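You operate a simulated robot arm through the tools that you are given. There is no shell and no other tool. Be economical: measure what you need, move in short steps, check, and stop when the job is done.

You run a simulated two-armed robot. Do the job below in one go: nothing can be reset, and whatever is moved stays where it is left.

## Task
Gauge the three bolts from the purple rack: too long goes in the red rack, the rest in the yellow.
Fine: try each in the small silver block marked gauge; a bolt that stands proud of it is too long; the silver bolts stay in the blue rack.

Only the result counts: the job must be done as asked and must still hold three seconds after the hand-in. Knocking over, shifting, dropping, spilling or breaking anything else fails it.

## Robot
Two 6-joint arms with two-finger parallel grippers on one trunk, on a base that drives. Base frame: it is fixed to the floor where the robot stands at the start and does not move with it; the origin is under the middle of the robot, x ahead of it, y to its left, z up; the surface under the hand at the start is at about z = 788. Units: mm, degrees, N and s.
The left shoulder is at the start at [60, 187, 1147], the right one opposite. With the tool pointing down near the work surface each hand reaches from about 100 to 600 mm from the robot's upright axis, wherever it stands, measured 20 degrees to its own side. Places, roughly: hole 1 of the blue bolt rack [300, 0, 900]; hole of the small silver block [500, -200, 800]; red bolt rack [600, -200, 800]; yellow bolt rack [600, 0, 800]. Payload 1.57 kg a hand.
The TCP of each hand is the grasp point between the finger pads, 30 mm short of the fingertips. In the tool frame z runs along the fingers and y along their closing line. The gripper opens to 110 mm. The fingers are 24 mm wide and 12 mm thick; the gripper's body (48 by 112 mm) begins 78 mm behind the TCP.
Orientation is that of the tool frame in the base frame, as [roll, pitch, yaw] about the fixed x, y, z axes, in that order (R = Rz(yaw) Ry(pitch) Rx(roll)). With the fingers straight down and closing along the base's y, the tool's x points along the base's -x, its y along +y and its z along -z.

## Interface
- The arms move only by the tool apply_moves. It takes "left_increments", "right_increments" or both (then of equal length, played together; a hand with none holds still); each is a list of rows, each a list of 6 numbers: the shift along the tool's x, y, z in units of 150 mm (1.0 is 150 mm), then the turn, a rotation vector about the tool's x, y, z in units of 120 degrees (1.0 is 120 degrees). In form: [[dx, dy, dz, ax, ay, az], ...]. A call has 1 to 20 rows; each row is the pose to reach, as a shift and turn from the pose commanded when the call began, along the tool's axes at that moment. "left_grip" and "right_grip" are, for a hand that has rows, the opening, from 0 (shut) to 1 (fully open), set as the call begins (left out, the last holds). A call with a number of a shift or a turn outside -1 to 1 is refused whole. Rows are played at 5 a second. More than 50 mm and 8.6 degrees between two rows, or a gripper value outside its range, and nothing of the call is played. Where a pose cannot be reached the arm comes as near as it can. A force on the tool above 90 N (or 10 N above the force at the start of the call, whichever is more), or a blocked arm, ends the call early, and 0.2 s more pass. The fingers move at their own pace (about 153 mm/s each) and stop on an object; they squeeze with about 29 N. The grip force told is the motor's: it shows also when the fingers shut on nothing. Time passes only in rows, and 0.2 s behind the last, so rows that repeat a pose let the fingers close. It gives the time, the measured TCP pose, the force on the tool (base axes), the opening and the grip force at its end, in the units of the frame above (readings bear some noise), with the torque about the TCP (base axes, N m) and any sound that the robot's microphone picked up.
- Cameras (640 x 400 px; columns grow to the right, rows downward): "scene" is now at [7.9, -2.8, 1675.4]; the picture's right is [-0.05, -1.00, 0.00], its down [-0.86, 0.04, -0.50] and it looks along [0.50, -0.02, -0.87] (base axes); focal length 262 px, centre (320, 200). "left" rides on the left gripper at [70, -16, -141] in its tool frame; the picture's right is [0.23, 0.97, 0.00], its down [-0.85, 0.20, -0.48] and it looks along [-0.47, 0.11, 0.88] (tool axes); focal length 222 px, centre (320, 200). "right" rides on the right gripper at [70, 16, -141] in its tool frame; the picture's right is [-0.23, 0.97, 0.00], its down [-0.86, -0.20, -0.48] and it looks along [-0.47, -0.11, 0.88] (tool axes); focal length 222 px, centre (320, 200). There is no depth. A picture from a camera that has moved, and an enlarged one, comes with that camera's place and axes in the base frame and with its lens.
- camera(camera): a new picture of that camera. No time passes.
- move_column(by): slides the trunk up (or, below 0, down) by that many mm; the arms and the scene camera ride with it, the base frame stays. It gives what a move gives, with no picture.
- base_move(legs): drives the robot by 1 to 6 legs, each [ahead, left, turn to the left] in mm, mm and degrees, along the robot's own axes; the way and the turn of a leg run together, so that a leg with both is an arc; at most 1500 mm and 180 degrees a leg. The arms and the cameras ride along, it lands a little off, and it stops where it bumps. It gives what a move gives.
- pan_tilt(pan, tilt): turns the head with the scene camera to pan (to the left, within 86 degrees either way) and tilt (down, from -29 to 69), counted from straight ahead of the robot. It gives what a move gives.
- close_up(camera, box): a new picture of the part [left, top, right, bottom] of that camera's present view, enlarged. No time passes.
- sign_off(): hands the job in; it is judged then, once.

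Work in short steps. Places have to be worked out from the pictures, the camera data and where the tool is seen: move nearer, look again, correct. Check each grasp and each placing, and mend what went wrong. You have 120 turns and 100 pictures in all, those below and enlarged ones among them. Open the grippers and draw the arms clear of the work before you hand the job in, unless the task says otherwise; then end with one line.

The tools are called after "Request:" as a command line: name --argument value ..., lists and objects as JSON in quotes. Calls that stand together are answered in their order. apply_moves: Moves the arms, as the interface text tells. Its arguments: {"type":"object","properties":{"left_increments":{"type":"array"},"left_grip":{"type":"number"},"right_increments":{"type":"array"},"right_grip":{"type":"number"}},"required":[]} The other tools are called the same way: move_column (by) slides the trunk up or down; base_move (legs) drives the base; pan_tilt (pan, tilt) turns the head that bears the scene camera; camera (camera) takes a picture; close_up (camera, box) takes an enlarged picture of a part of a camera's view; sign_off () hands the job in.

At the start:

```text
time_s: 0.0
left_position: [393.4, 99.9, 1189.7]
left_ee_rot: [179.9, 0.0, 180.0]
left_ft_force: [0.0, 0.5, -1.1]
left_wrist_torque: [0.02, 0.0, -0.01]
left_width: 109.9
left_grip_force: 0.1
right_position: [420.3, -296.6, 1149.2]
right_ee_rot: [-180.0, -0.1, 180.0]
right_ft_force: [0.0, 0.9, 0.1]
right_wrist_torque: [0.01, 0.01, 0.03]
right_width: 109.7
right_grip_force: 0.0
trunk travel left (down, up): [-775.0, 215.0]
robot x, y, heading: [-3.2, 1.5, 0.0]
head pan, tilt: [-2.8, 60.0]
```

scene: 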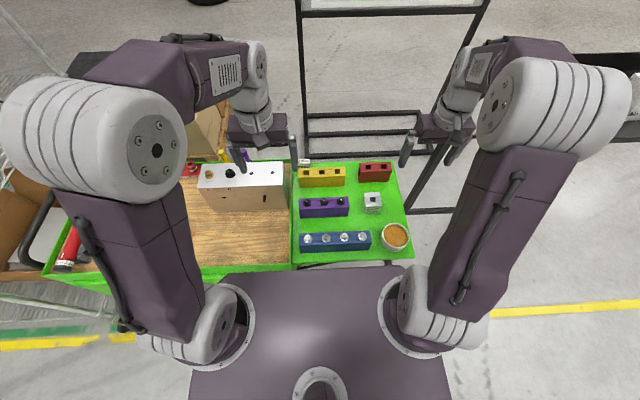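
right: 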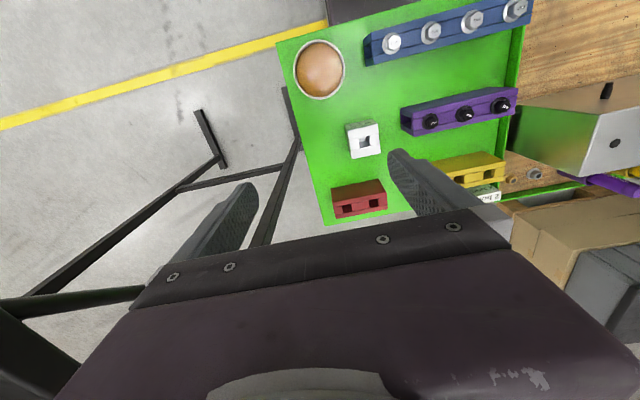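
left: 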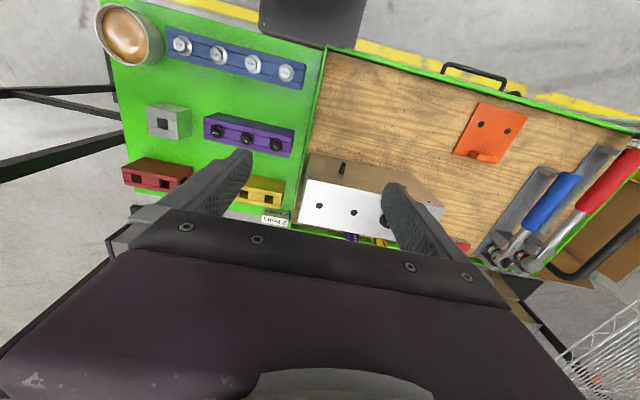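

I start with enlarged views of the racks to locate them.

Request:
close_up --camera "scene" --box '[285, 150, 425, 265]'

Request:
close_up --camera "right" --box '[270, 0, 550, 230]'

```text
3.48 times, centred on (355, 208) of scene
camera zoom: at [7.9, -2.8, 1675.4], right [-0.05, -1.0, 0.0], down [-0.86, 0.04, -0.5], along [0.5, -0.02, -0.87], focal length 913 px, centre (198, 174)
```

zoom: 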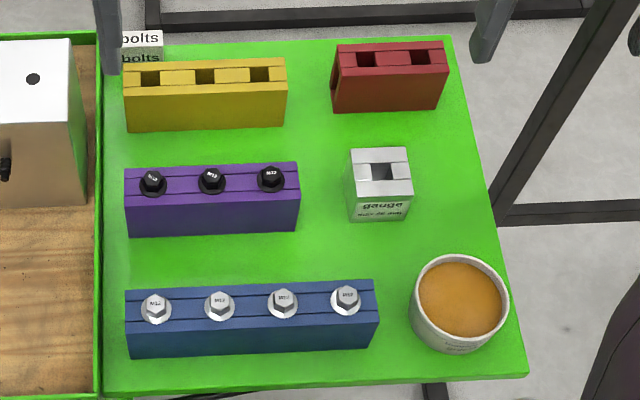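

```text
1.74 times, centred on (410, 115) of right
camera zoom: at [351.8, -280.1, 1291.0], right [0.23, 0.97, 0.0], down [0.86, -0.2, 0.48], along [0.47, -0.11, -0.88], focal length 386 px, centre (164, 348)
```

zoom: 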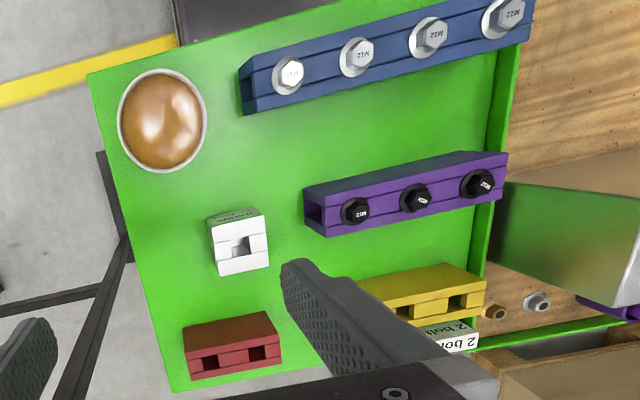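

Triangulating from the two views puts the purple bolts at about (467, 21), (468, -39), (466, -100) with head tops near z≈870. I bring the right hand towards the nearest bolt (y≈-100) at moderate height to look.

Request:
apply_moves --right_increments '[[-0.06, 0.17, 0.1, 0, 0, 0], [-0.12, 0.34, 0.25, 0, 0, 0], [-0.18, 0.5, 0.4, 0, 0, 0], [-0.24, 0.67, 0.55, 0, 0, 0], [-0.28, 0.84, 0.7, 0, 0, 0], [-0.31, 1.0, 0.8, 0, 0, 0]]' --right_grip 0.4

Request:
camera --camera "right"

```text
time_s: 1.4
left_position: [393.8, 100.8, 1189.9]
left_ee_rot: [-180.0, 0.0, 180.0]
left_ft_force: [0.4, 0.2, -0.1]
left_wrist_torque: [0.0, -0.03, 0.01]
left_width: 110.1
left_grip_force: 0.1
right_position: [467.5, -146.9, 1028.4]
right_ee_rot: [180.0, -0.1, 179.9]
right_ft_force: [0.3, -0.5, -0.3]
right_wrist_torque: [0.0, -0.02, -0.02]
right_width: 43.9
right_grip_force: 0.0
trunk travel left (down, up): [-775.0, 215.0]
robot x, y, heading: [-2.3, -1.4, -0.0]
head pan, tilt: [-2.8, 60.0]
```

```text
94 pictures are left
camera right: at [398.5, -129.6, 1170.3], right [0.23, 0.97, 0.0], down [0.85, -0.2, 0.48], along [0.47, -0.11, -0.88], focal length 222 px, centre (320, 200)
```

right: 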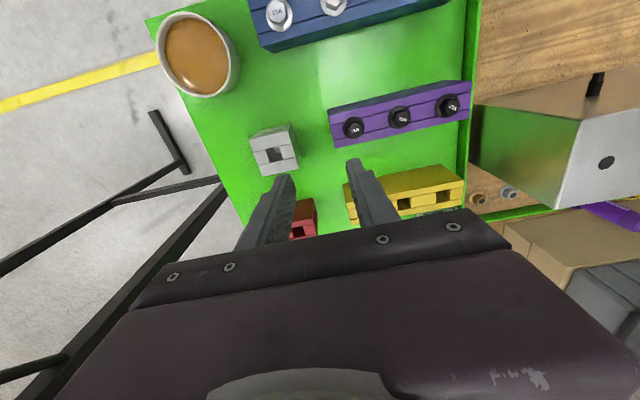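

Both views agree: bolt C at (466, -99.5), gauge hole about (483, -222, 836). I move right above bolt C.

Request:
apply_moves --right_increments '[[0, 0.1, 0.15, 0, 0, 0], [0.005, 0.22, 0.3, 0, 0, 0], [0.01, 0.316, 0.45, 0, 0, 0], [0.01, 0.316, 0.6, 0, 0, 0], [0.01, 0.316, 0.6, 0, 0, 0]]' --right_grip 0.4

Request:
camera --camera "right"

Request:
close_up --camera "right" --box '[260, 100, 420, 200]'

```text
time_s: 2.6
left_position: [395.0, 99.5, 1189.2]
left_ee_rot: [-179.9, 0.0, -180.0]
left_ft_force: [-0.2, -0.3, 0.7]
left_wrist_torque: [-0.01, 0.04, -0.01]
left_width: 110.0
left_grip_force: 0.1
right_position: [467.3, -100.2, 939.2]
right_ee_rot: [-179.9, 0.0, 180.0]
right_ft_force: [-0.7, -0.2, -0.4]
right_wrist_torque: [0.03, 0.0, -0.02]
right_width: 44.2
right_grip_force: 0.1
trunk travel left (down, up): [-775.0, 215.0]
robot x, y, heading: [-2.7, 0.6, 0.1]
head pan, tilt: [-2.8, 60.0]
```

```text
93 pictures are left
camera right: at [397.3, -83.2, 1080.9], right [0.23, 0.97, 0.0], down [0.85, -0.2, 0.48], along [0.47, -0.11, -0.88], focal length 222 px, centre (320, 200)
```

right: 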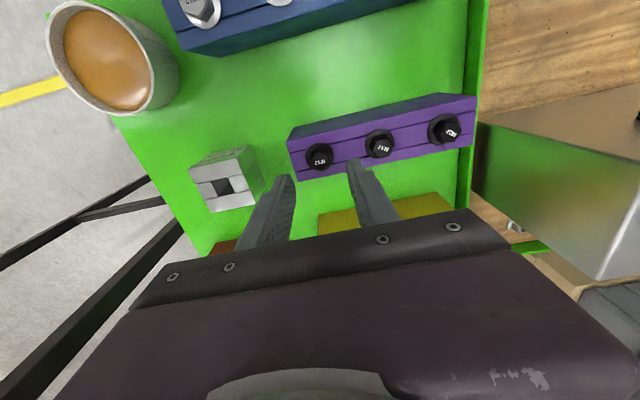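

```text
4.00 times, centred on (340, 150) of right
camera zoom: at [397.3, -83.2, 1080.9], right [0.23, 0.97, 0.0], down [0.85, -0.2, 0.48], along [0.47, -0.11, -0.88], focal length 888 px, centre (240, 400)
```

zoom: 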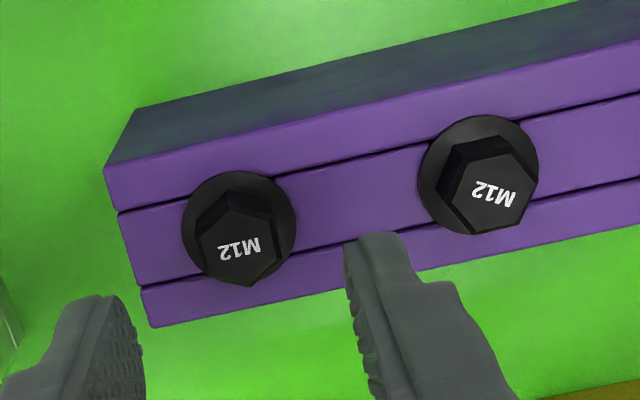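

Hand is centred on bolt C (467.2, -99.5); flange about 29 mm, head about 18 mm. I lower to TCP z≈894 so the tips sit beside the head just above the flange, then check before closing.

Request:
apply_moves --right_increments '[[0, 0, 0.1, 0, 0, 0], [0, 0.003, 0.2, 0, 0, 0], [0, 0.003, 0.3, 0, 0, 0], [0, 0.003, 0.3, 0, 0, 0]]'

Request:
close_up --camera "right" --box '[240, 120, 400, 220]'

Request:
close_up --camera "scene" --box '[300, 170, 400, 232]'

```text
time_s: 3.6
left_position: [394.2, 100.0, 1188.7]
left_ee_rot: [179.9, 0.1, -180.0]
left_ft_force: [0.2, -0.3, -0.3]
left_wrist_torque: [-0.03, -0.01, 0.03]
left_width: 110.0
left_grip_force: 0.0
right_position: [465.6, -97.5, 894.5]
right_ee_rot: [-180.0, -0.1, 179.9]
right_ft_force: [-0.1, -0.8, -0.2]
right_wrist_torque: [0.03, 0.0, 0.01]
right_width: 44.0
right_grip_force: 0.1
trunk travel left (down, up): [-775.0, 215.0]
robot x, y, heading: [1.8, -0.1, -0.0]
head pan, tilt: [-2.8, 60.0]
```

```text
4.00 times, centred on (320, 170) of right
camera zoom: at [396.6, -82.0, 1035.6], right [0.23, 0.97, 0.0], down [0.86, -0.2, 0.48], along [0.47, -0.11, -0.88], focal length 888 px, centre (320, 320)
```

zoom: 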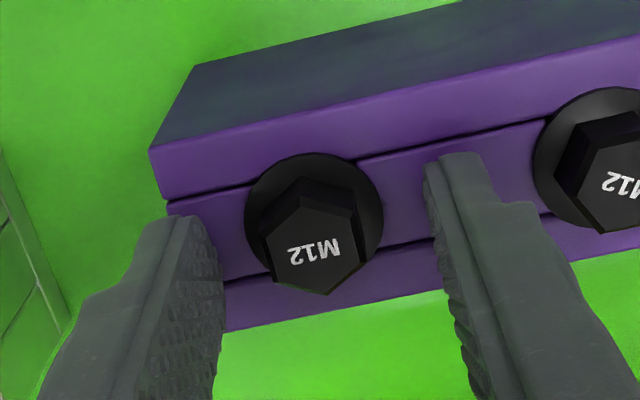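

```text
6.40 times, centred on (350, 201) of scene
camera zoom: at [7.9, -2.7, 1675.4], right [-0.05, -1.0, 0.0], down [-0.86, 0.04, -0.5], along [0.5, -0.02, -0.87], focal length 1680 px, centre (128, 194)
```

zoom: 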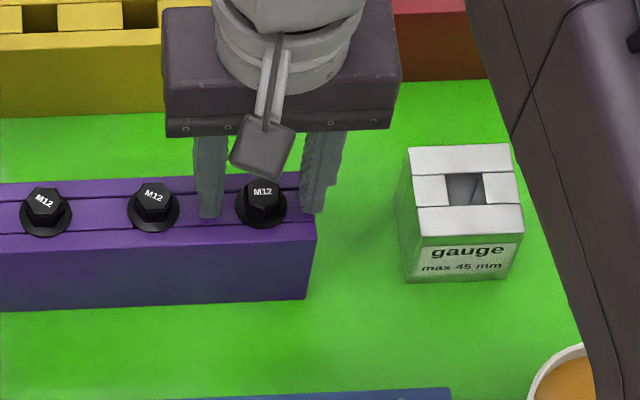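

Gauge reads "max 45 mm". Fingers straddle the head; I shift 2 mm in -y, lower 2.5 mm and close.

Request:
apply_moves --right_increments '[[0, -0.01, 0.01, 0, 0, 0], [0, -0.01, 0.017, 0, 0, 0]]'

Request:
apply_moves --right_increments '[[0, 0, 0, 0, 0, 0], [0, 0, 0, 0, 0, 0], [0, 0, 0, 0, 0, 0]]' --right_grip 0

Request:
close_up --camera "right" --box '[240, 120, 400, 220]'

```text
time_s: 4.2
left_position: [393.6, 99.4, 1189.3]
left_ee_rot: [-180.0, 0.0, 179.8]
left_ft_force: [0.8, 0.1, -0.2]
left_wrist_torque: [0.04, -0.01, 0.0]
left_width: 109.9
left_grip_force: 0.1
right_position: [464.7, -99.8, 892.4]
right_ee_rot: [-179.9, 0.0, -180.0]
right_ft_force: [-1.5, 0.0, 8.6]
right_wrist_torque: [-0.2, -0.06, -0.03]
right_width: 43.9
right_grip_force: 0.2
trunk travel left (down, up): [-775.0, 215.0]
robot x, y, heading: [5.4, -1.4, 0.0]
head pan, tilt: [-2.8, 60.0]
```

```text
time_s: 5.0
left_position: [393.0, 99.3, 1189.2]
left_ee_rot: [-180.0, 0.1, -179.9]
left_ft_force: [-0.2, -0.5, -0.3]
left_wrist_torque: [0.03, -0.01, 0.0]
left_width: 110.0
left_grip_force: 0.0
right_position: [466.1, -98.8, 893.0]
right_ee_rot: [180.0, 0.3, 179.9]
right_ft_force: [2.1, -2.1, 14.4]
right_wrist_torque: [-0.19, -0.18, -0.06]
right_width: 28.4
right_grip_force: 28.8
trunk travel left (down, up): [-775.0, 215.0]
robot x, y, heading: [2.0, 0.6, 0.4]
head pan, tilt: [-2.8, 60.0]
```

```text
4.00 times, centred on (320, 170) of right
camera zoom: at [396.3, -83.5, 1034.1], right [0.23, 0.97, 0.0], down [0.85, -0.2, 0.48], along [0.47, -0.11, -0.88], focal length 888 px, centre (320, 320)
```

zoom: 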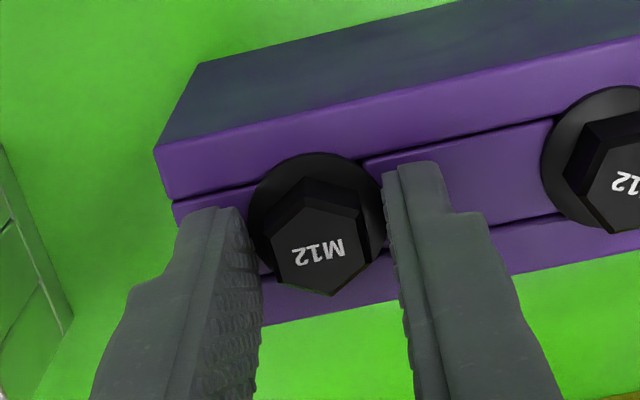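

The force and 28.4 mm width show the tips touched the rack top (z≈862) and gripped the flange. I open, raise about 5 mm, and close on the hex.

Request:
apply_moves --right_increments '[[0, 0, 0, 0, 0, 0], [0, 0, -0.015, 0, 0, 0], [0, 0, -0.03, 0, 0, 0]]' --right_grip 0.36

Request:
apply_moves --right_increments '[[0, 0, 0, 0, 0, 0], [0, 0, 0, 0, 0, 0], [0, 0, 0, 0, 0, 0]]' --right_grip 0

Request:
close_up --camera "right" --box '[240, 120, 400, 220]'

```text
time_s: 5.8
left_position: [394.2, 100.1, 1190.0]
left_ee_rot: [180.0, -0.1, -180.0]
left_ft_force: [-0.3, 0.0, -0.1]
left_wrist_torque: [0.0, -0.02, 0.03]
left_width: 110.3
left_grip_force: 0.1
right_position: [465.9, -100.8, 896.9]
right_ee_rot: [-179.9, -0.1, -179.9]
right_ft_force: [-0.9, -0.8, -0.3]
right_wrist_torque: [0.01, -0.01, -0.03]
right_width: 39.5
right_grip_force: 0.0
trunk travel left (down, up): [-775.0, 215.0]
robot x, y, heading: [2.9, -1.2, -0.0]
head pan, tilt: [-2.8, 60.0]
```

```text
time_s: 6.6
left_position: [393.8, 100.0, 1189.5]
left_ee_rot: [-179.9, 0.0, 180.0]
left_ft_force: [-0.4, -0.2, 0.1]
left_wrist_torque: [0.0, 0.0, -0.02]
left_width: 110.2
left_grip_force: 0.1
right_position: [465.5, -100.7, 896.8]
right_ee_rot: [-179.9, -0.1, 179.9]
right_ft_force: [-0.2, -0.1, -0.7]
right_wrist_torque: [-0.01, 0.01, -0.01]
right_width: 19.2
right_grip_force: 29.0
trunk travel left (down, up): [-775.0, 215.0]
robot x, y, heading: [-2.0, 0.5, -0.0]
head pan, tilt: [-2.8, 60.0]
```

```text
4.00 times, centred on (320, 170) of right
camera zoom: at [397.2, -83.7, 1038.1], right [0.23, 0.97, 0.0], down [0.86, -0.2, 0.48], along [0.47, -0.11, -0.88], focal length 888 px, centre (320, 320)
```

zoom: 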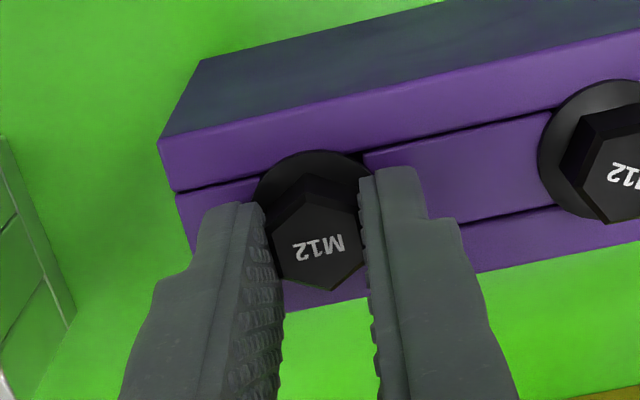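

Width 19.2 mm on the flats at 29 N: grasped. I lift straight up 100 mm and view.

Request:
apply_moves --right_increments '[[0, 0, -0.1, 0, 0, 0], [0, 0, -0.2, 0, 0, 0], [0, 0, -0.3, 0, 0, 0], [0, 0, -0.45, 0, 0, 0], [0, 0, -0.6, 0, 0, 0], [0, 0, -0.7, 0, 0, 0]]'

Request:
camera --camera "right"

Request:
camera --camera "left"

Request:
camera --camera "scene"

```text
time_s: 8.0
left_position: [393.1, 99.7, 1188.7]
left_ee_rot: [180.0, 0.0, 180.0]
left_ft_force: [0.8, 0.7, 1.3]
left_wrist_torque: [-0.01, 0.0, -0.01]
left_width: 110.2
left_grip_force: 0.1
right_position: [466.0, -101.1, 1002.4]
right_ee_rot: [-180.0, 0.0, -180.0]
right_ft_force: [0.3, -0.6, -0.5]
right_wrist_torque: [-0.04, 0.01, 0.0]
right_width: 19.2
right_grip_force: 28.9
trunk travel left (down, up): [-775.0, 215.0]
robot x, y, heading: [3.7, 2.7, -0.2]
head pan, tilt: [-2.8, 60.0]
```

```text
87 pictures are left
camera right: at [396.9, -84.0, 1143.4], right [0.23, 0.97, 0.0], down [0.86, -0.2, 0.48], along [0.47, -0.11, -0.88], focal length 222 px, centre (320, 200)
```

right: 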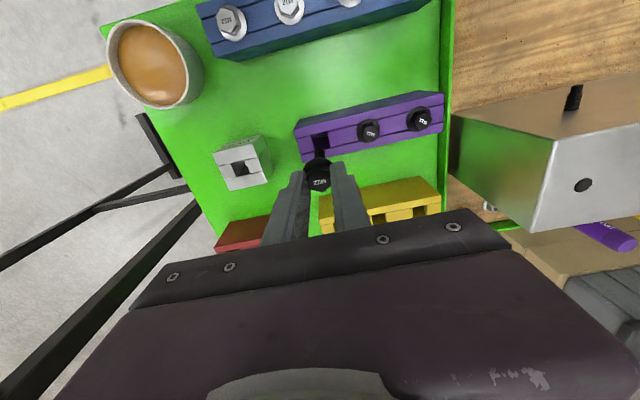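

```text
86 pictures are left
camera left: at [323.8, 84.5, 1330.8], right [-0.23, 0.97, 0.0], down [0.85, 0.2, 0.48], along [0.47, 0.11, -0.88], focal length 222 px, centre (320, 200)
```

left: 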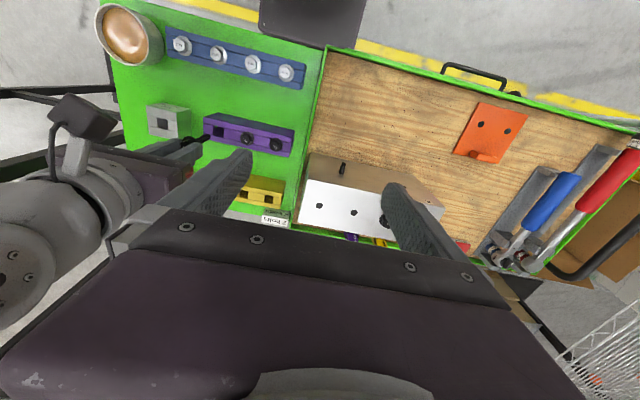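

```text
85 pictures are left
camera scene: at [7.8, -2.7, 1675.4], right [-0.05, -1.0, 0.0], down [-0.86, 0.04, -0.5], along [0.5, -0.02, -0.87], focal length 262 px, centre (320, 200)
```

scene: 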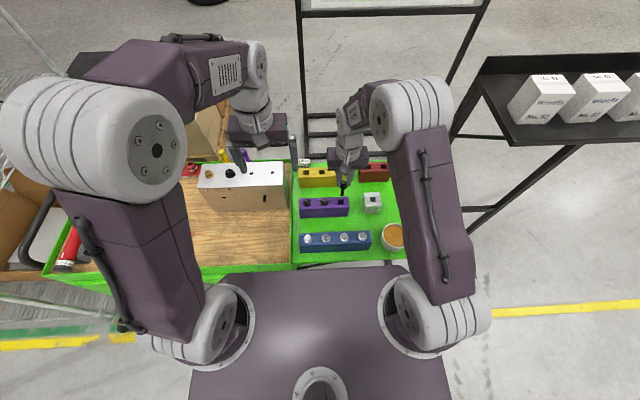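

The bolt is held and out. I zoom in to see its length.

Request:
close_up --camera "scene" --box '[320, 160, 400, 210]'

Request:
close_up --camera "right" --box '[200, 110, 360, 210]'

```text
8.00 times, centred on (360, 185) of scene
camera zoom: at [7.8, -2.7, 1675.4], right [-0.05, -1.0, 0.0], down [-0.86, 0.04, -0.5], along [0.5, -0.02, -0.87], focal length 2100 px, centre (0, 320)
```

zoom: 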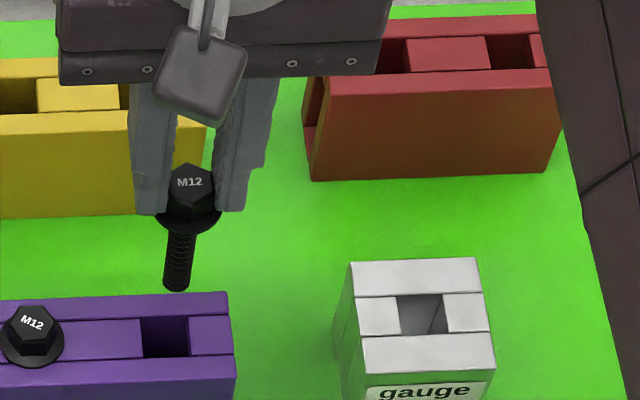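

```text
4.00 times, centred on (280, 160) of right
camera zoom: at [396.9, -84.0, 1143.4], right [0.23, 0.97, 0.0], down [0.86, -0.2, 0.48], along [0.47, -0.11, -0.88], focal length 888 px, centre (480, 360)
```

zoom: 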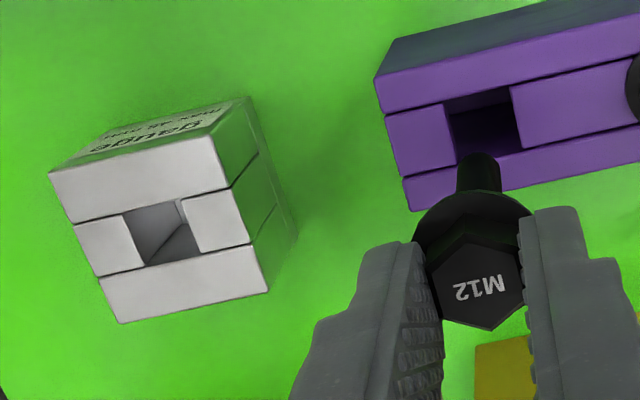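

Bolt looks roughly 60+ mm long. I move it above the gauge hole (≈(482, -221)) and look from there.

Request:
apply_moves --right_increments '[[-0.02, -0.16, 0, 0, 0, 0], [-0.04, -0.36, 0, 0, 0, 0], [-0.07, -0.56, 0, 0, 0, 0], [-0.1, -0.74, 0, 0, 0, 0], [-0.107, -0.803, 0, 0, 0, 0], [-0.107, -0.803, 0.15, 0, 0, 0], [-0.107, -0.803, 0.15, 0, 0, 0]]'

Request:
close_up --camera "right" --box '[240, 110, 400, 210]'

Request:
close_up --camera "scene" --box '[340, 170, 420, 220]'

```text
time_s: 9.6
left_position: [394.1, 100.3, 1188.9]
left_ee_rot: [-180.0, 0.0, 180.0]
left_ft_force: [-0.6, 0.8, 0.0]
left_wrist_torque: [0.0, -0.01, 0.01]
left_width: 109.8
left_grip_force: 0.0
right_position: [482.6, -221.7, 979.2]
right_ee_rot: [-179.9, 0.0, -179.9]
right_ft_force: [0.5, 0.3, -1.5]
right_wrist_torque: [-0.01, -0.02, -0.02]
right_width: 18.9
right_grip_force: 28.8
trunk travel left (down, up): [-775.0, 215.0]
robot x, y, heading: [-1.6, 1.3, 0.2]
head pan, tilt: [-2.8, 60.0]
```

```text
4.00 times, centred on (320, 160) of right
camera zoom: at [413.1, -204.6, 1120.8], right [0.23, 0.97, 0.0], down [0.85, -0.2, 0.48], along [0.47, -0.11, -0.88], focal length 888 px, centre (320, 360)
```

zoom: 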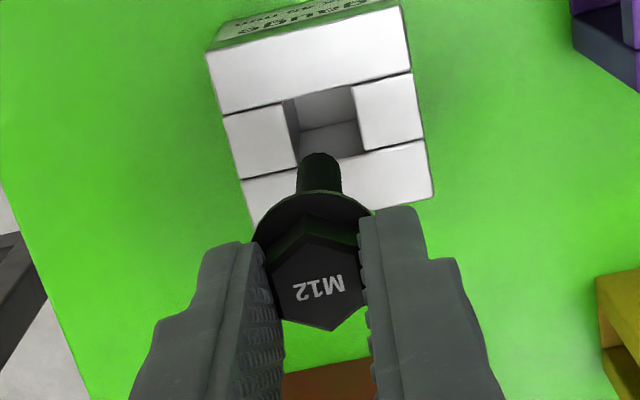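

```text
8.00 times, centred on (380, 195) of scene
camera zoom: at [7.9, -3.0, 1675.4], right [-0.05, -1.0, 0.0], down [-0.86, 0.04, -0.5], along [0.5, -0.02, -0.87], focal length 2100 px, centre (-160, 240)
```

zoom: 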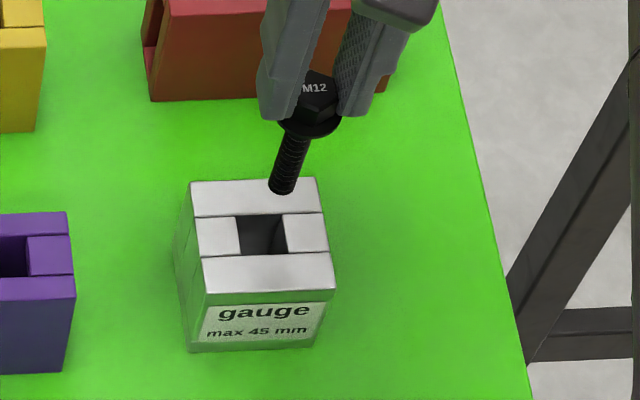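

Hole centre refined to about (482.5, -219.7). I shift 2 mm in +y and lower the bolt into the gauge, stopping above the expected contact.

Request:
apply_moves --right_increments '[[0, 0.0133, 0.1, 0, 0, 0], [0, 0.0133, 0.2, 0, 0, 0], [0, 0.0133, 0.28, 0, 0, 0], [0, 0.0133, 0.35, 0, 0, 0], [0, 0.0133, 0.42, 0, 0, 0], [0, 0.0133, 0.48, 0, 0, 0], [0, 0.0133, 0.52, 0, 0, 0]]'

Request:
close_up --camera "right" --box '[240, 110, 400, 210]'

Request:
close_up --camera "scene" --box '[340, 170, 420, 220]'

```text
time_s: 11.2
left_position: [393.6, 99.6, 1189.1]
left_ee_rot: [-180.0, 0.0, 179.9]
left_ft_force: [-0.4, 0.0, -1.7]
left_wrist_torque: [0.02, -0.03, 0.02]
left_width: 110.0
left_grip_force: 0.0
right_position: [481.6, -218.3, 900.4]
right_ee_rot: [180.0, 0.0, 180.0]
right_ft_force: [-0.2, -0.4, -0.7]
right_wrist_torque: [0.02, 0.01, 0.0]
right_width: 19.3
right_grip_force: 29.2
trunk travel left (down, up): [-775.0, 215.0]
robot x, y, heading: [1.5, 2.0, 0.1]
head pan, tilt: [-2.8, 60.0]
```

```text
4.00 times, centred on (320, 160) of right
camera zoom: at [413.4, -202.2, 1042.0], right [0.23, 0.97, 0.0], down [0.86, -0.2, 0.48], along [0.47, -0.11, -0.88], focal length 888 px, centre (320, 360)
```

zoom: 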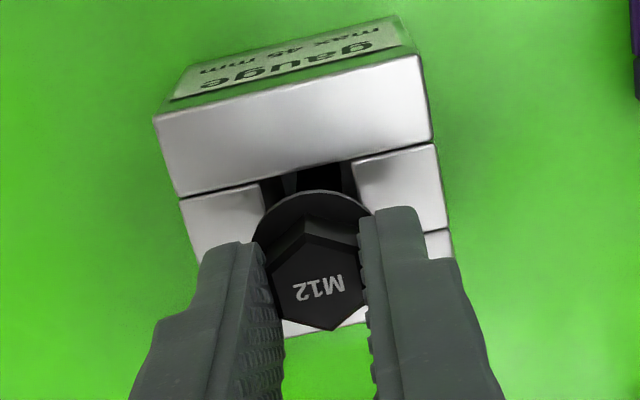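

```text
8.00 times, centred on (380, 195) of scene
camera zoom: at [8.3, -2.9, 1675.5], right [-0.05, -1.0, 0.0], down [-0.86, 0.04, -0.5], along [0.5, -0.02, -0.87], focal length 2100 px, centre (-160, 240)
```

zoom: 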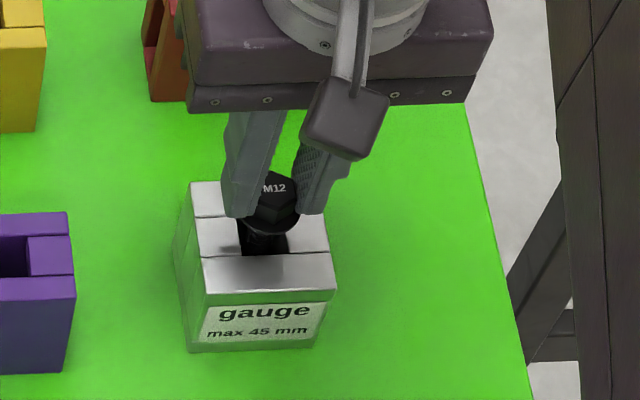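

The bolt is in the hole with no contact yet. I lower a further 8 mm in small steps and watch the force.

Request:
apply_moves --right_increments '[[0, 0, 0.02, 0, 0, 0], [0, 0, 0.035, 0, 0, 0], [0, 0, 0.045, 0, 0, 0], [0, 0, 0.055, 0, 0, 0]]'

```text
time_s: 12.2
left_position: [393.0, 101.3, 1189.5]
left_ee_rot: [-179.9, 0.1, 180.0]
left_ft_force: [0.4, -0.9, -0.7]
left_wrist_torque: [-0.01, -0.02, 0.0]
left_width: 110.1
left_grip_force: 0.0
right_position: [483.0, -219.2, 893.4]
right_ee_rot: [180.0, 0.0, -180.0]
right_ft_force: [-0.5, -0.2, 7.4]
right_wrist_torque: [0.02, 0.04, -0.02]
right_width: 19.3
right_grip_force: 29.0
trunk travel left (down, up): [-775.0, 215.0]
robot x, y, heading: [2.6, 0.6, -0.1]
head pan, tilt: [-2.8, 60.0]
```

Contact (7 N) at TCP z≈893: flange would be about 18 mm above the gauge top if the tip is on the bottom. I look.

Request:
close_up --camera "scene" --box '[350, 180, 398, 210]'

Request:
close_up --camera "right" --box '[240, 110, 400, 210]'

```text
13.33 times, centred on (374, 195) of scene
camera zoom: at [6.4, -2.2, 1675.6], right [-0.05, -1.0, 0.0], down [-0.86, 0.04, -0.5], along [0.5, -0.02, -0.87], focal length 3499 px, centre (-400, 267)
```

zoom: 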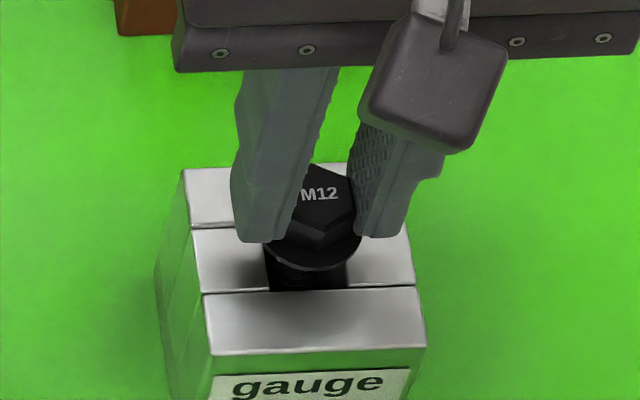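

```text
4.00 times, centred on (320, 160) of right
camera zoom: at [412.6, -201.9, 1034.8], right [0.23, 0.97, 0.0], down [0.85, -0.2, 0.48], along [0.47, -0.11, -0.88], focal length 888 px, centre (320, 360)
```

zoom: 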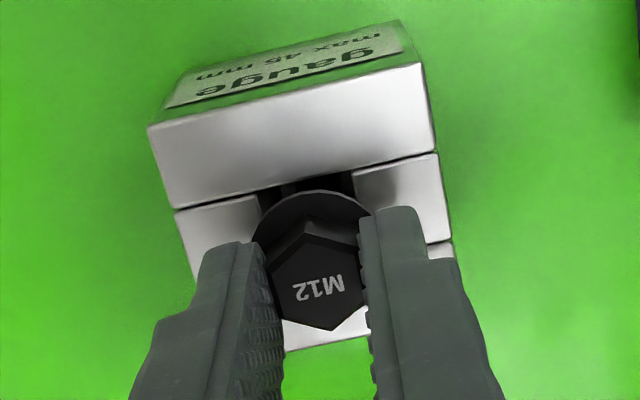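

The bolt bottomed out with its flange clearly about 18 mm above the gauge: too long, so red. I lift it out and move towards the red rack to look.

Request:
apply_moves --right_increments '[[0, 0, -0.12, 0, 0, 0], [0, 0, -0.3, 0, 0, 0], [0, 0, -0.5, 0, 0, 0], [0, 0, -0.74, 0, 0, 0], [-0.2, 0, -0.74, 0, 0, 0], [-0.4, 0, -0.74, 0, 0, 0], [-0.5, 0, -0.74, 0, 0, 0], [-0.5, 0, -0.74, 0, 0, 0]]'

Request:
camera --camera "right"

Request:
camera --camera "scene"

```text
time_s: 14.0
left_position: [394.2, 98.8, 1188.7]
left_ee_rot: [180.0, 0.0, 179.9]
left_ft_force: [-1.2, 0.6, 0.0]
left_wrist_torque: [-0.01, -0.03, 0.03]
left_width: 109.8
left_grip_force: 0.1
right_position: [558.3, -217.7, 1002.9]
right_ee_rot: [180.0, 0.0, 180.0]
right_ft_force: [-0.3, -0.9, -0.9]
right_wrist_torque: [0.02, 0.03, 0.02]
right_width: 19.0
right_grip_force: 28.7
trunk travel left (down, up): [-775.0, 215.0]
robot x, y, heading: [0.1, 2.8, -0.1]
head pan, tilt: [-2.8, 60.0]
```

```text
76 pictures are left
camera right: at [488.5, -201.3, 1144.9], right [0.23, 0.97, 0.0], down [0.86, -0.2, 0.48], along [0.47, -0.11, -0.88], focal length 222 px, centre (320, 200)
```

right: 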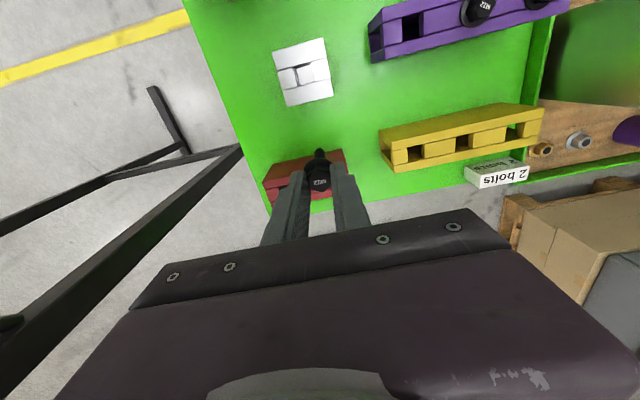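

```text
75 pictures are left
camera scene: at [8.0, -2.8, 1675.4], right [-0.05, -1.0, 0.0], down [-0.86, 0.04, -0.5], along [0.5, -0.02, -0.87], focal length 262 px, centre (320, 200)
```

scene: 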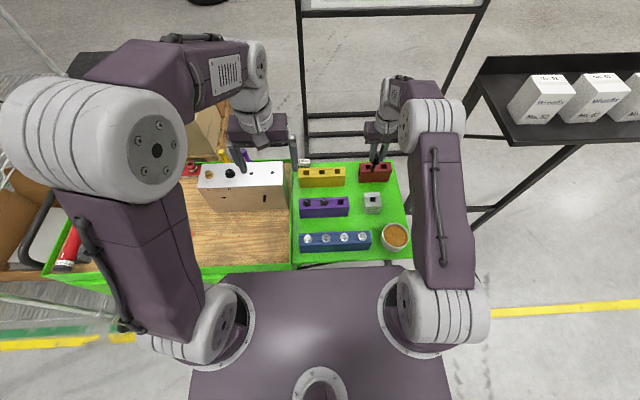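

I zoom the scene camera on the red and yellow racks for precise hole positions.

Request:
close_up --camera "scene" --box '[340, 150, 404, 190]'

Request:
close_up --camera "scene" --box '[290, 150, 354, 190]'

Request:
close_up --camera "right" --box '[240, 100, 400, 200]'

```text
10.00 times, centred on (372, 170) of scene
camera zoom: at [8.0, -2.8, 1675.4], right [-0.05, -1.0, 0.0], down [-0.86, 0.04, -0.5], along [0.5, -0.02, -0.87], focal length 2624 px, centre (-200, 500)
```

zoom: 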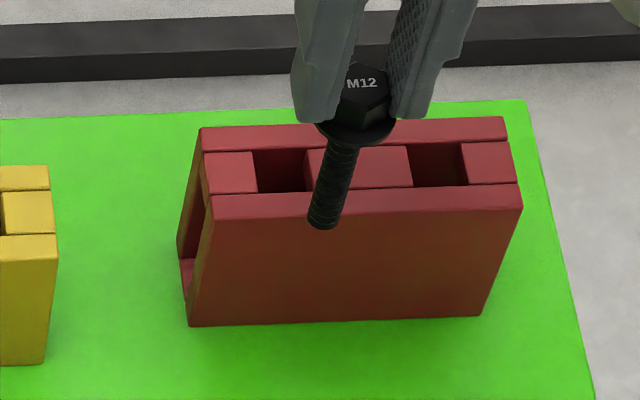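

```text
10.00 times, centred on (322, 170) of scene
camera zoom: at [8.0, -2.8, 1675.4], right [-0.05, -1.0, 0.0], down [-0.86, 0.04, -0.5], along [0.5, -0.02, -0.87], focal length 2624 px, centre (300, 500)
```

zoom: 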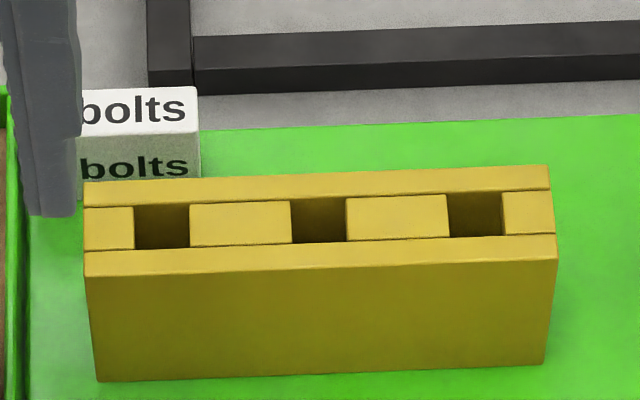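

```text
4.00 times, centred on (320, 150) of right
camera zoom: at [488.5, -201.3, 1144.9], right [0.23, 0.97, 0.0], down [0.86, -0.2, 0.48], along [0.47, -0.11, -0.88], focal length 888 px, centre (320, 400)
```

zoom: 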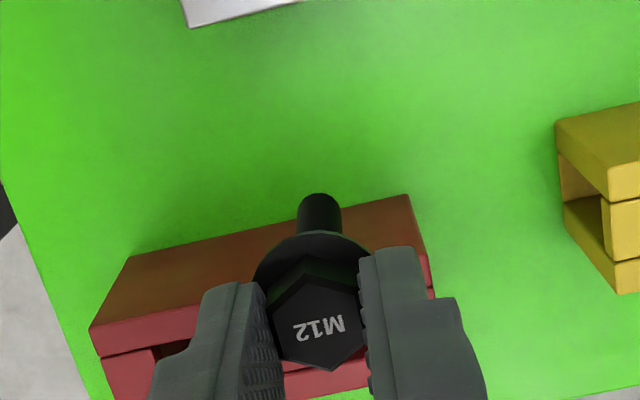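

Red holes come out at (616, -220.5) and (616, -280), yellow at (601.5, 20.5 / -39 / -99), tops near z 860. I move over the near red hole and check reach.

Request:
apply_moves --right_increments '[[-0.15, -0.005, 0, 0, 0, 0], [-0.3, -0.01, 0, 0, 0, 0], [-0.387, -0.013, 0, 0, 0, 0], [-0.387, -0.013, 0, 0, 0, 0]]'

Request:
close_up --camera "right" --box '[240, 100, 400, 200]'

Request:
close_up --camera "scene" --box '[340, 150, 404, 190]'

```text
time_s: 15.0
left_position: [394.2, 99.6, 1189.1]
left_ee_rot: [-180.0, 0.0, -180.0]
left_ft_force: [-0.5, -0.5, -0.2]
left_wrist_torque: [0.03, 0.0, 0.03]
left_width: 109.9
left_grip_force: 0.1
right_position: [599.2, -218.8, 1004.7]
right_ee_rot: [179.9, -0.1, -180.0]
right_ft_force: [0.5, 0.2, -1.8]
right_wrist_torque: [0.02, 0.0, 0.02]
right_width: 19.3
right_grip_force: 29.5
right hand out of reach, approached as far as the arm can: row 2, 3, 4
trunk travel left (down, up): [-775.0, 215.0]
robot x, y, heading: [-1.6, 2.1, -0.0]
head pan, tilt: [-2.8, 60.0]
```

```text
4.00 times, centred on (320, 150) of right
camera zoom: at [531.3, -202.7, 1144.6], right [0.23, 0.97, 0.0], down [0.86, -0.2, 0.48], along [0.47, -0.11, -0.88], focal length 888 px, centre (320, 400)
```

zoom: 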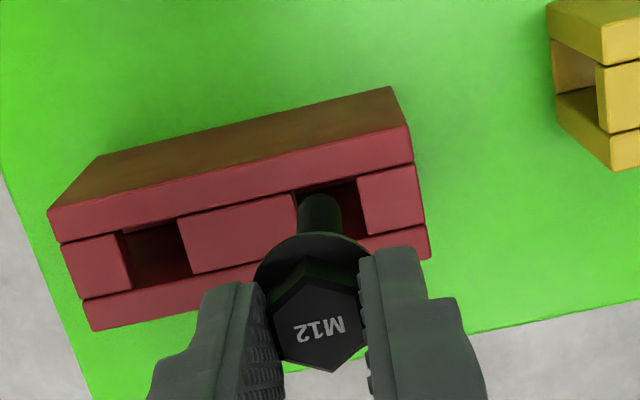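

```text
10.00 times, centred on (372, 170) of scene
camera zoom: at [8.1, -2.7, 1675.4], right [-0.05, -1.0, 0.0], down [-0.86, 0.04, -0.5], along [0.5, -0.02, -0.87], focal length 2624 px, centre (-200, 500)
```

zoom: 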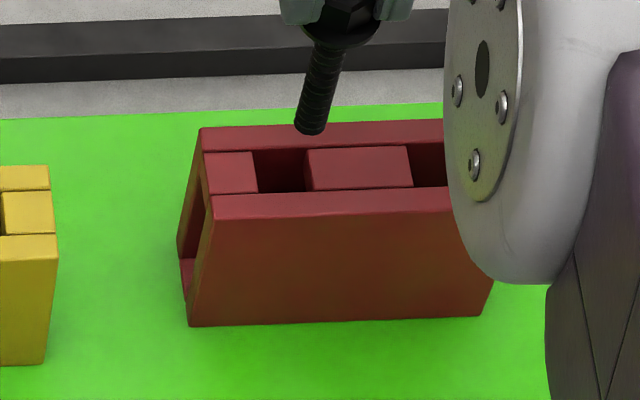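

The arm runs out of reach at x≈600, so the base must come forward about 50 mm. I first look down to see the gap between robot and table.

Request:
pan_tilt --pan -2.8 --tilt 69

Request:
camera --camera "scene"

```text
time_s: 15.7
left_position: [393.9, 99.4, 1188.1]
left_ee_rot: [-180.0, 0.0, 179.9]
left_ft_force: [-0.2, 0.1, -0.1]
left_wrist_torque: [0.02, 0.01, -0.02]
left_width: 110.1
left_grip_force: 0.0
right_position: [600.7, -218.3, 1003.6]
right_ee_rot: [180.0, 0.0, -179.9]
right_ft_force: [-0.4, 0.6, -0.1]
right_wrist_torque: [-0.02, -0.01, 0.02]
right_width: 19.1
right_grip_force: 29.3
trunk travel left (down, up): [-775.0, 215.0]
robot x, y, heading: [1.7, 1.1, 0.2]
head pan, tilt: [-2.8, 68.8]
```

```text
69 pictures are left
camera scene: at [-2.4, -2.4, 1666.0], right [-0.05, -1.0, 0.0], down [-0.93, 0.05, -0.36], along [0.36, -0.02, -0.93], focal length 262 px, centre (320, 200)
```

scene: 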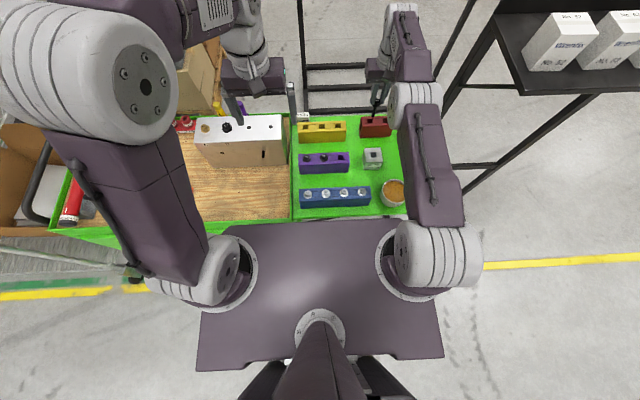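

Nothing obviously blocks a small advance. I draw the hand back 50 mm, then drive ahead 50 mm.

Request:
apply_moves --right_increments '[[0.15, 0, 0, 0, 0, 0], [0.35, 0, 0, 0, 0, 0], [0.45, 0, 0, 0, 0, 0]]'

Request:
base_move --legs '[[50, 0, 0]]'

Request:
pan_tilt --pan -2.8 --tilt 60

Request:
camera --camera "right"

Request:
camera --camera "scene"

```text
time_s: 16.5
left_position: [393.6, 100.4, 1190.2]
left_ee_rot: [179.9, 0.0, 179.9]
left_ft_force: [-0.9, 0.4, -0.7]
left_wrist_torque: [-0.06, 0.0, 0.0]
left_width: 110.1
left_grip_force: 0.0
right_position: [531.1, -220.1, 1005.5]
right_ee_rot: [180.0, 0.1, 180.0]
right_ft_force: [0.3, -0.7, -0.7]
right_wrist_torque: [-0.01, 0.02, -0.02]
right_width: 18.9
right_grip_force: 28.8
trunk travel left (down, up): [-775.0, 215.0]
robot x, y, heading: [0.6, 1.8, -0.0]
head pan, tilt: [-2.8, 68.8]
```

```text
time_s: 17.5
left_position: [423.8, 104.4, 1187.9]
left_ee_rot: [180.0, -0.3, -178.7]
left_ft_force: [0.9, 0.9, -0.5]
left_wrist_torque: [-0.01, 0.05, 0.0]
left_width: 110.0
left_grip_force: 0.1
right_position: [568.2, -212.0, 1002.2]
right_ee_rot: [-179.9, -0.3, -178.6]
right_ft_force: [0.1, 0.1, -0.1]
right_wrist_torque: [-0.04, 0.01, -0.03]
right_width: 19.1
right_grip_force: 29.2
trunk travel left (down, up): [-775.0, 215.0]
robot x, y, heading: [27.9, -2.5, 1.3]
head pan, tilt: [-2.8, 68.8]
stopped in leg 1: the robot was blocked; the commanded pose is now the measured one
```

```text
time_s: 18.2
left_position: [421.6, 104.1, 1188.7]
left_ee_rot: [180.0, 0.0, -178.8]
left_ft_force: [0.4, -0.4, 0.2]
left_wrist_torque: [-0.01, 0.0, -0.01]
left_width: 110.2
left_grip_force: 0.0
right_position: [565.2, -213.4, 1003.0]
right_ee_rot: [180.0, -0.1, -178.7]
right_ft_force: [0.4, -0.4, -0.7]
right_wrist_torque: [-0.01, 0.02, -0.01]
right_width: 19.1
right_grip_force: 29.5
trunk travel left (down, up): [-775.0, 215.0]
robot x, y, heading: [27.9, -5.3, 1.2]
head pan, tilt: [-2.8, 60.0]
```

```text
68 pictures are left
camera right: at [496.4, -198.0, 1144.9], right [0.21, 0.98, 0.0], down [0.86, -0.18, 0.48], along [0.47, -0.1, -0.88], focal length 222 px, centre (320, 200)
```

right: 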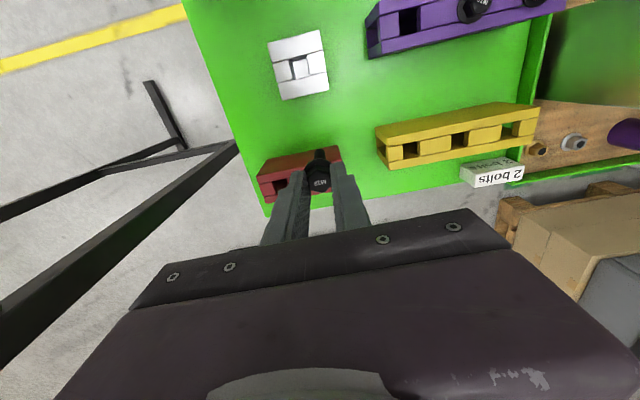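

```text
67 pictures are left
camera scene: at [37.5, -7.7, 1675.3], right [-0.03, -1.0, 0.0], down [-0.87, 0.02, -0.5], along [0.5, -0.01, -0.87], focal length 262 px, centre (320, 200)
```

scene: 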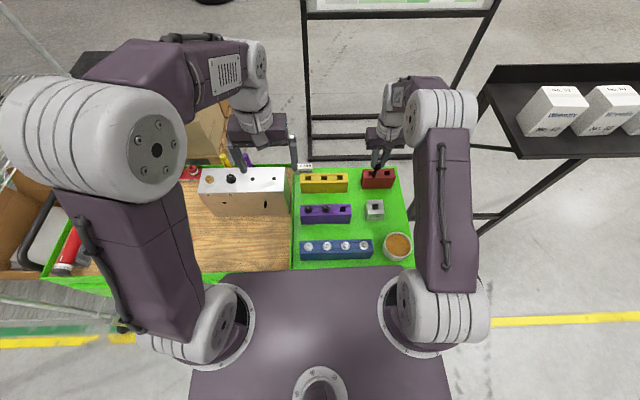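

The base bumped after 28 mm with a 1.2° turn. I check that the racks haven't shifted by re-measuring them.

Request:
close_up --camera "scene" --box '[340, 155, 404, 195]'

Request:
close_up --camera "scene" --box '[290, 165, 418, 245]'

```text
10.00 times, centred on (372, 175) of scene
camera zoom: at [37.5, -7.7, 1675.3], right [-0.03, -1.0, 0.0], down [-0.87, 0.02, -0.5], along [0.5, -0.01, -0.87], focal length 2624 px, centre (-200, 450)
```

zoom: 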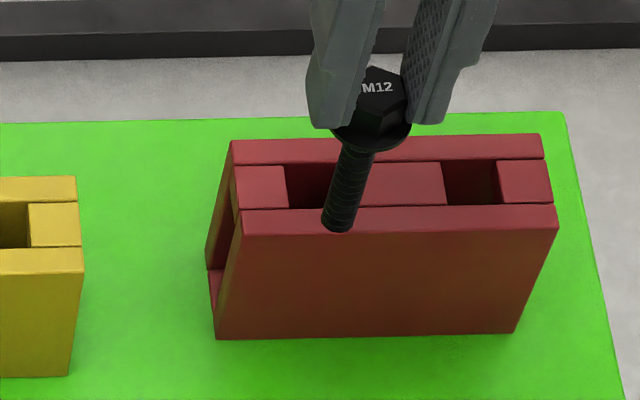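

```text
5.00 times, centred on (354, 205) of scene
camera zoom: at [37.5, -7.7, 1675.3], right [-0.03, -1.0, 0.0], down [-0.87, 0.02, -0.5], along [0.5, -0.01, -0.87], focal length 1312 px, centre (150, 175)
```

zoom: 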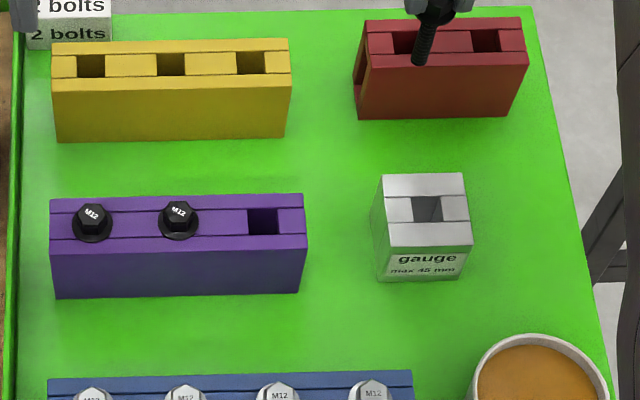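

Racks are unchanged (purple hole still (467, -100)). I move over the near red hole (617.5, -220.3), undoing the 1.3° yaw.

Request:
apply_moves --right_increments '[[-0.12, -0.02, 0, 0, 0, 0.005], [-0.25, -0.04, 0, 0, 0, 0.0108], [-0.347, -0.054, 0, 0, 0, 0.0108], [-0.347, -0.054, 0, 0, 0, 0.0108]]'

Request:
close_up --camera "right" --box '[240, 100, 400, 200]'

Request:
close_up --camera "scene" --box '[340, 155, 404, 195]'

```text
time_s: 19.2
left_position: [419.6, 102.4, 1189.9]
left_ee_rot: [180.0, 0.0, -178.7]
left_ft_force: [0.0, 1.2, -0.5]
left_wrist_torque: [-0.03, -0.02, -0.02]
left_width: 110.1
left_grip_force: 0.0
right_position: [618.2, -219.3, 1004.8]
right_ee_rot: [180.0, 0.0, 179.8]
right_ft_force: [-0.9, 0.4, -0.8]
right_wrist_torque: [0.0, 0.04, -0.02]
right_width: 19.2
right_grip_force: 28.7
trunk travel left (down, up): [-775.0, 215.0]
robot x, y, heading: [27.9, -7.7, 1.2]
head pan, tilt: [-2.8, 60.0]
```

```text
4.00 times, centred on (320, 150) of right
camera zoom: at [548.2, -202.8, 1145.6], right [0.23, 0.97, 0.0], down [0.86, -0.2, 0.48], along [0.47, -0.11, -0.88], focal length 888 px, centre (320, 400)
```

zoom: 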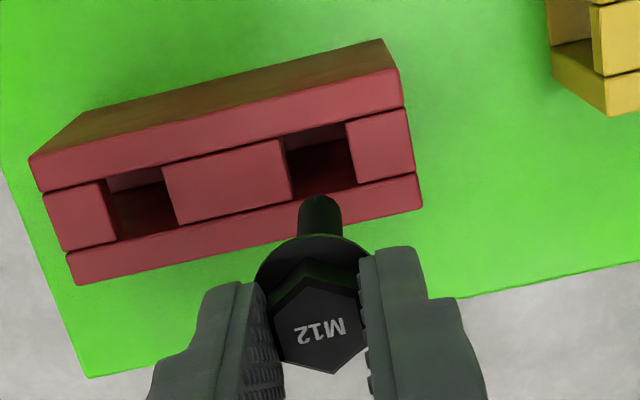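

```text
10.00 times, centred on (372, 175) of scene
camera zoom: at [35.8, -7.2, 1675.4], right [-0.03, -1.0, 0.0], down [-0.87, 0.02, -0.5], along [0.5, -0.01, -0.87], focal length 2624 px, centre (-200, 450)
```

zoom: 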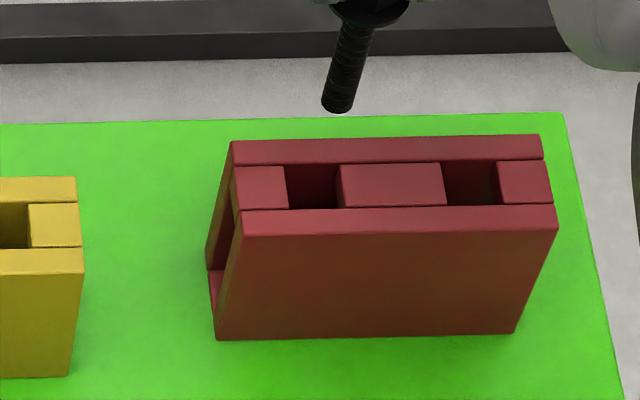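

The hole centre is about 2 mm nearer than the hand. I correct and lower to just above seating height.

Request:
apply_moves --right_increments '[[0.015, 0, 0.1, 0, 0, 0], [0.015, 0, 0.2, 0, 0, 0], [0.015, 0, 0.28, 0, 0, 0], [0.015, 0, 0.36, 0, 0, 0], [0.015, 0, 0.44, 0, 0, 0], [0.015, 0, 0.52, 0, 0, 0], [0.015, 0, 0.6, 0, 0, 0], [0.015, 0, 0.67, 0, 0, 0]]'

Request:
close_up --camera "right" --box '[240, 100, 400, 200]'

```text
time_s: 21.0
left_position: [420.3, 104.5, 1188.7]
left_ee_rot: [-179.9, 0.0, -178.9]
left_ft_force: [-0.4, -0.7, -0.7]
left_wrist_torque: [-0.01, 0.02, 0.0]
left_width: 109.9
left_grip_force: 0.0
right_position: [616.1, -220.3, 903.8]
right_ee_rot: [180.0, 0.0, 180.0]
right_ft_force: [-1.3, -0.3, -1.6]
right_wrist_torque: [0.03, 0.02, 0.03]
right_width: 19.1
right_grip_force: 29.4
trunk travel left (down, up): [-775.0, 215.0]
robot x, y, heading: [28.3, -5.4, 1.1]
head pan, tilt: [-2.8, 60.0]
```

```text
4.00 times, centred on (320, 150) of right
camera zoom: at [546.0, -203.2, 1045.3], right [0.23, 0.97, 0.0], down [0.85, -0.2, 0.48], along [0.47, -0.11, -0.88], focal length 888 px, centre (320, 400)
```

zoom: 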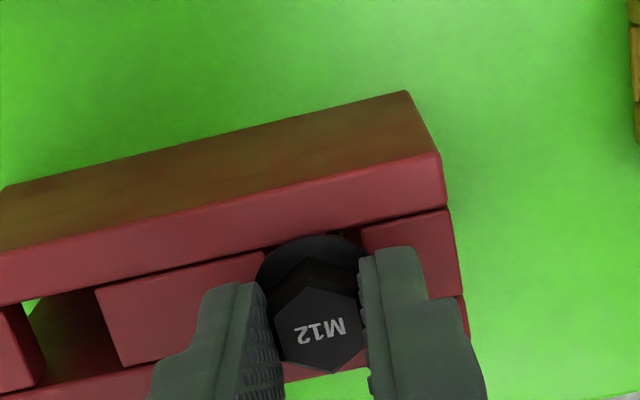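

The bolt is well inside the hole with no contact. I lower the last millimetres watching force.

Request:
apply_moves --right_increments '[[0, 0, 0.015, 0, 0, 0], [0, 0, 0.03, 0, 0, 0], [0, 0, 0.045, 0, 0, 0], [0, 0, 0.045, 0, 0, 0]]'

```text
time_s: 22.0
left_position: [419.3, 102.7, 1189.0]
left_ee_rot: [-180.0, 0.0, -178.7]
left_ft_force: [-0.3, -0.3, -0.3]
left_wrist_torque: [0.03, 0.02, 0.01]
left_width: 110.0
left_grip_force: 0.0
right_position: [614.7, -219.4, 897.4]
right_ee_rot: [-180.0, 0.0, -180.0]
right_ft_force: [0.3, -0.3, 2.0]
right_wrist_torque: [-0.04, 0.0, -0.01]
right_width: 19.2
right_grip_force: 28.8
trunk travel left (down, up): [-775.0, 215.0]
robot x, y, heading: [24.7, -5.4, 1.3]
head pan, tilt: [-2.8, 60.0]
```

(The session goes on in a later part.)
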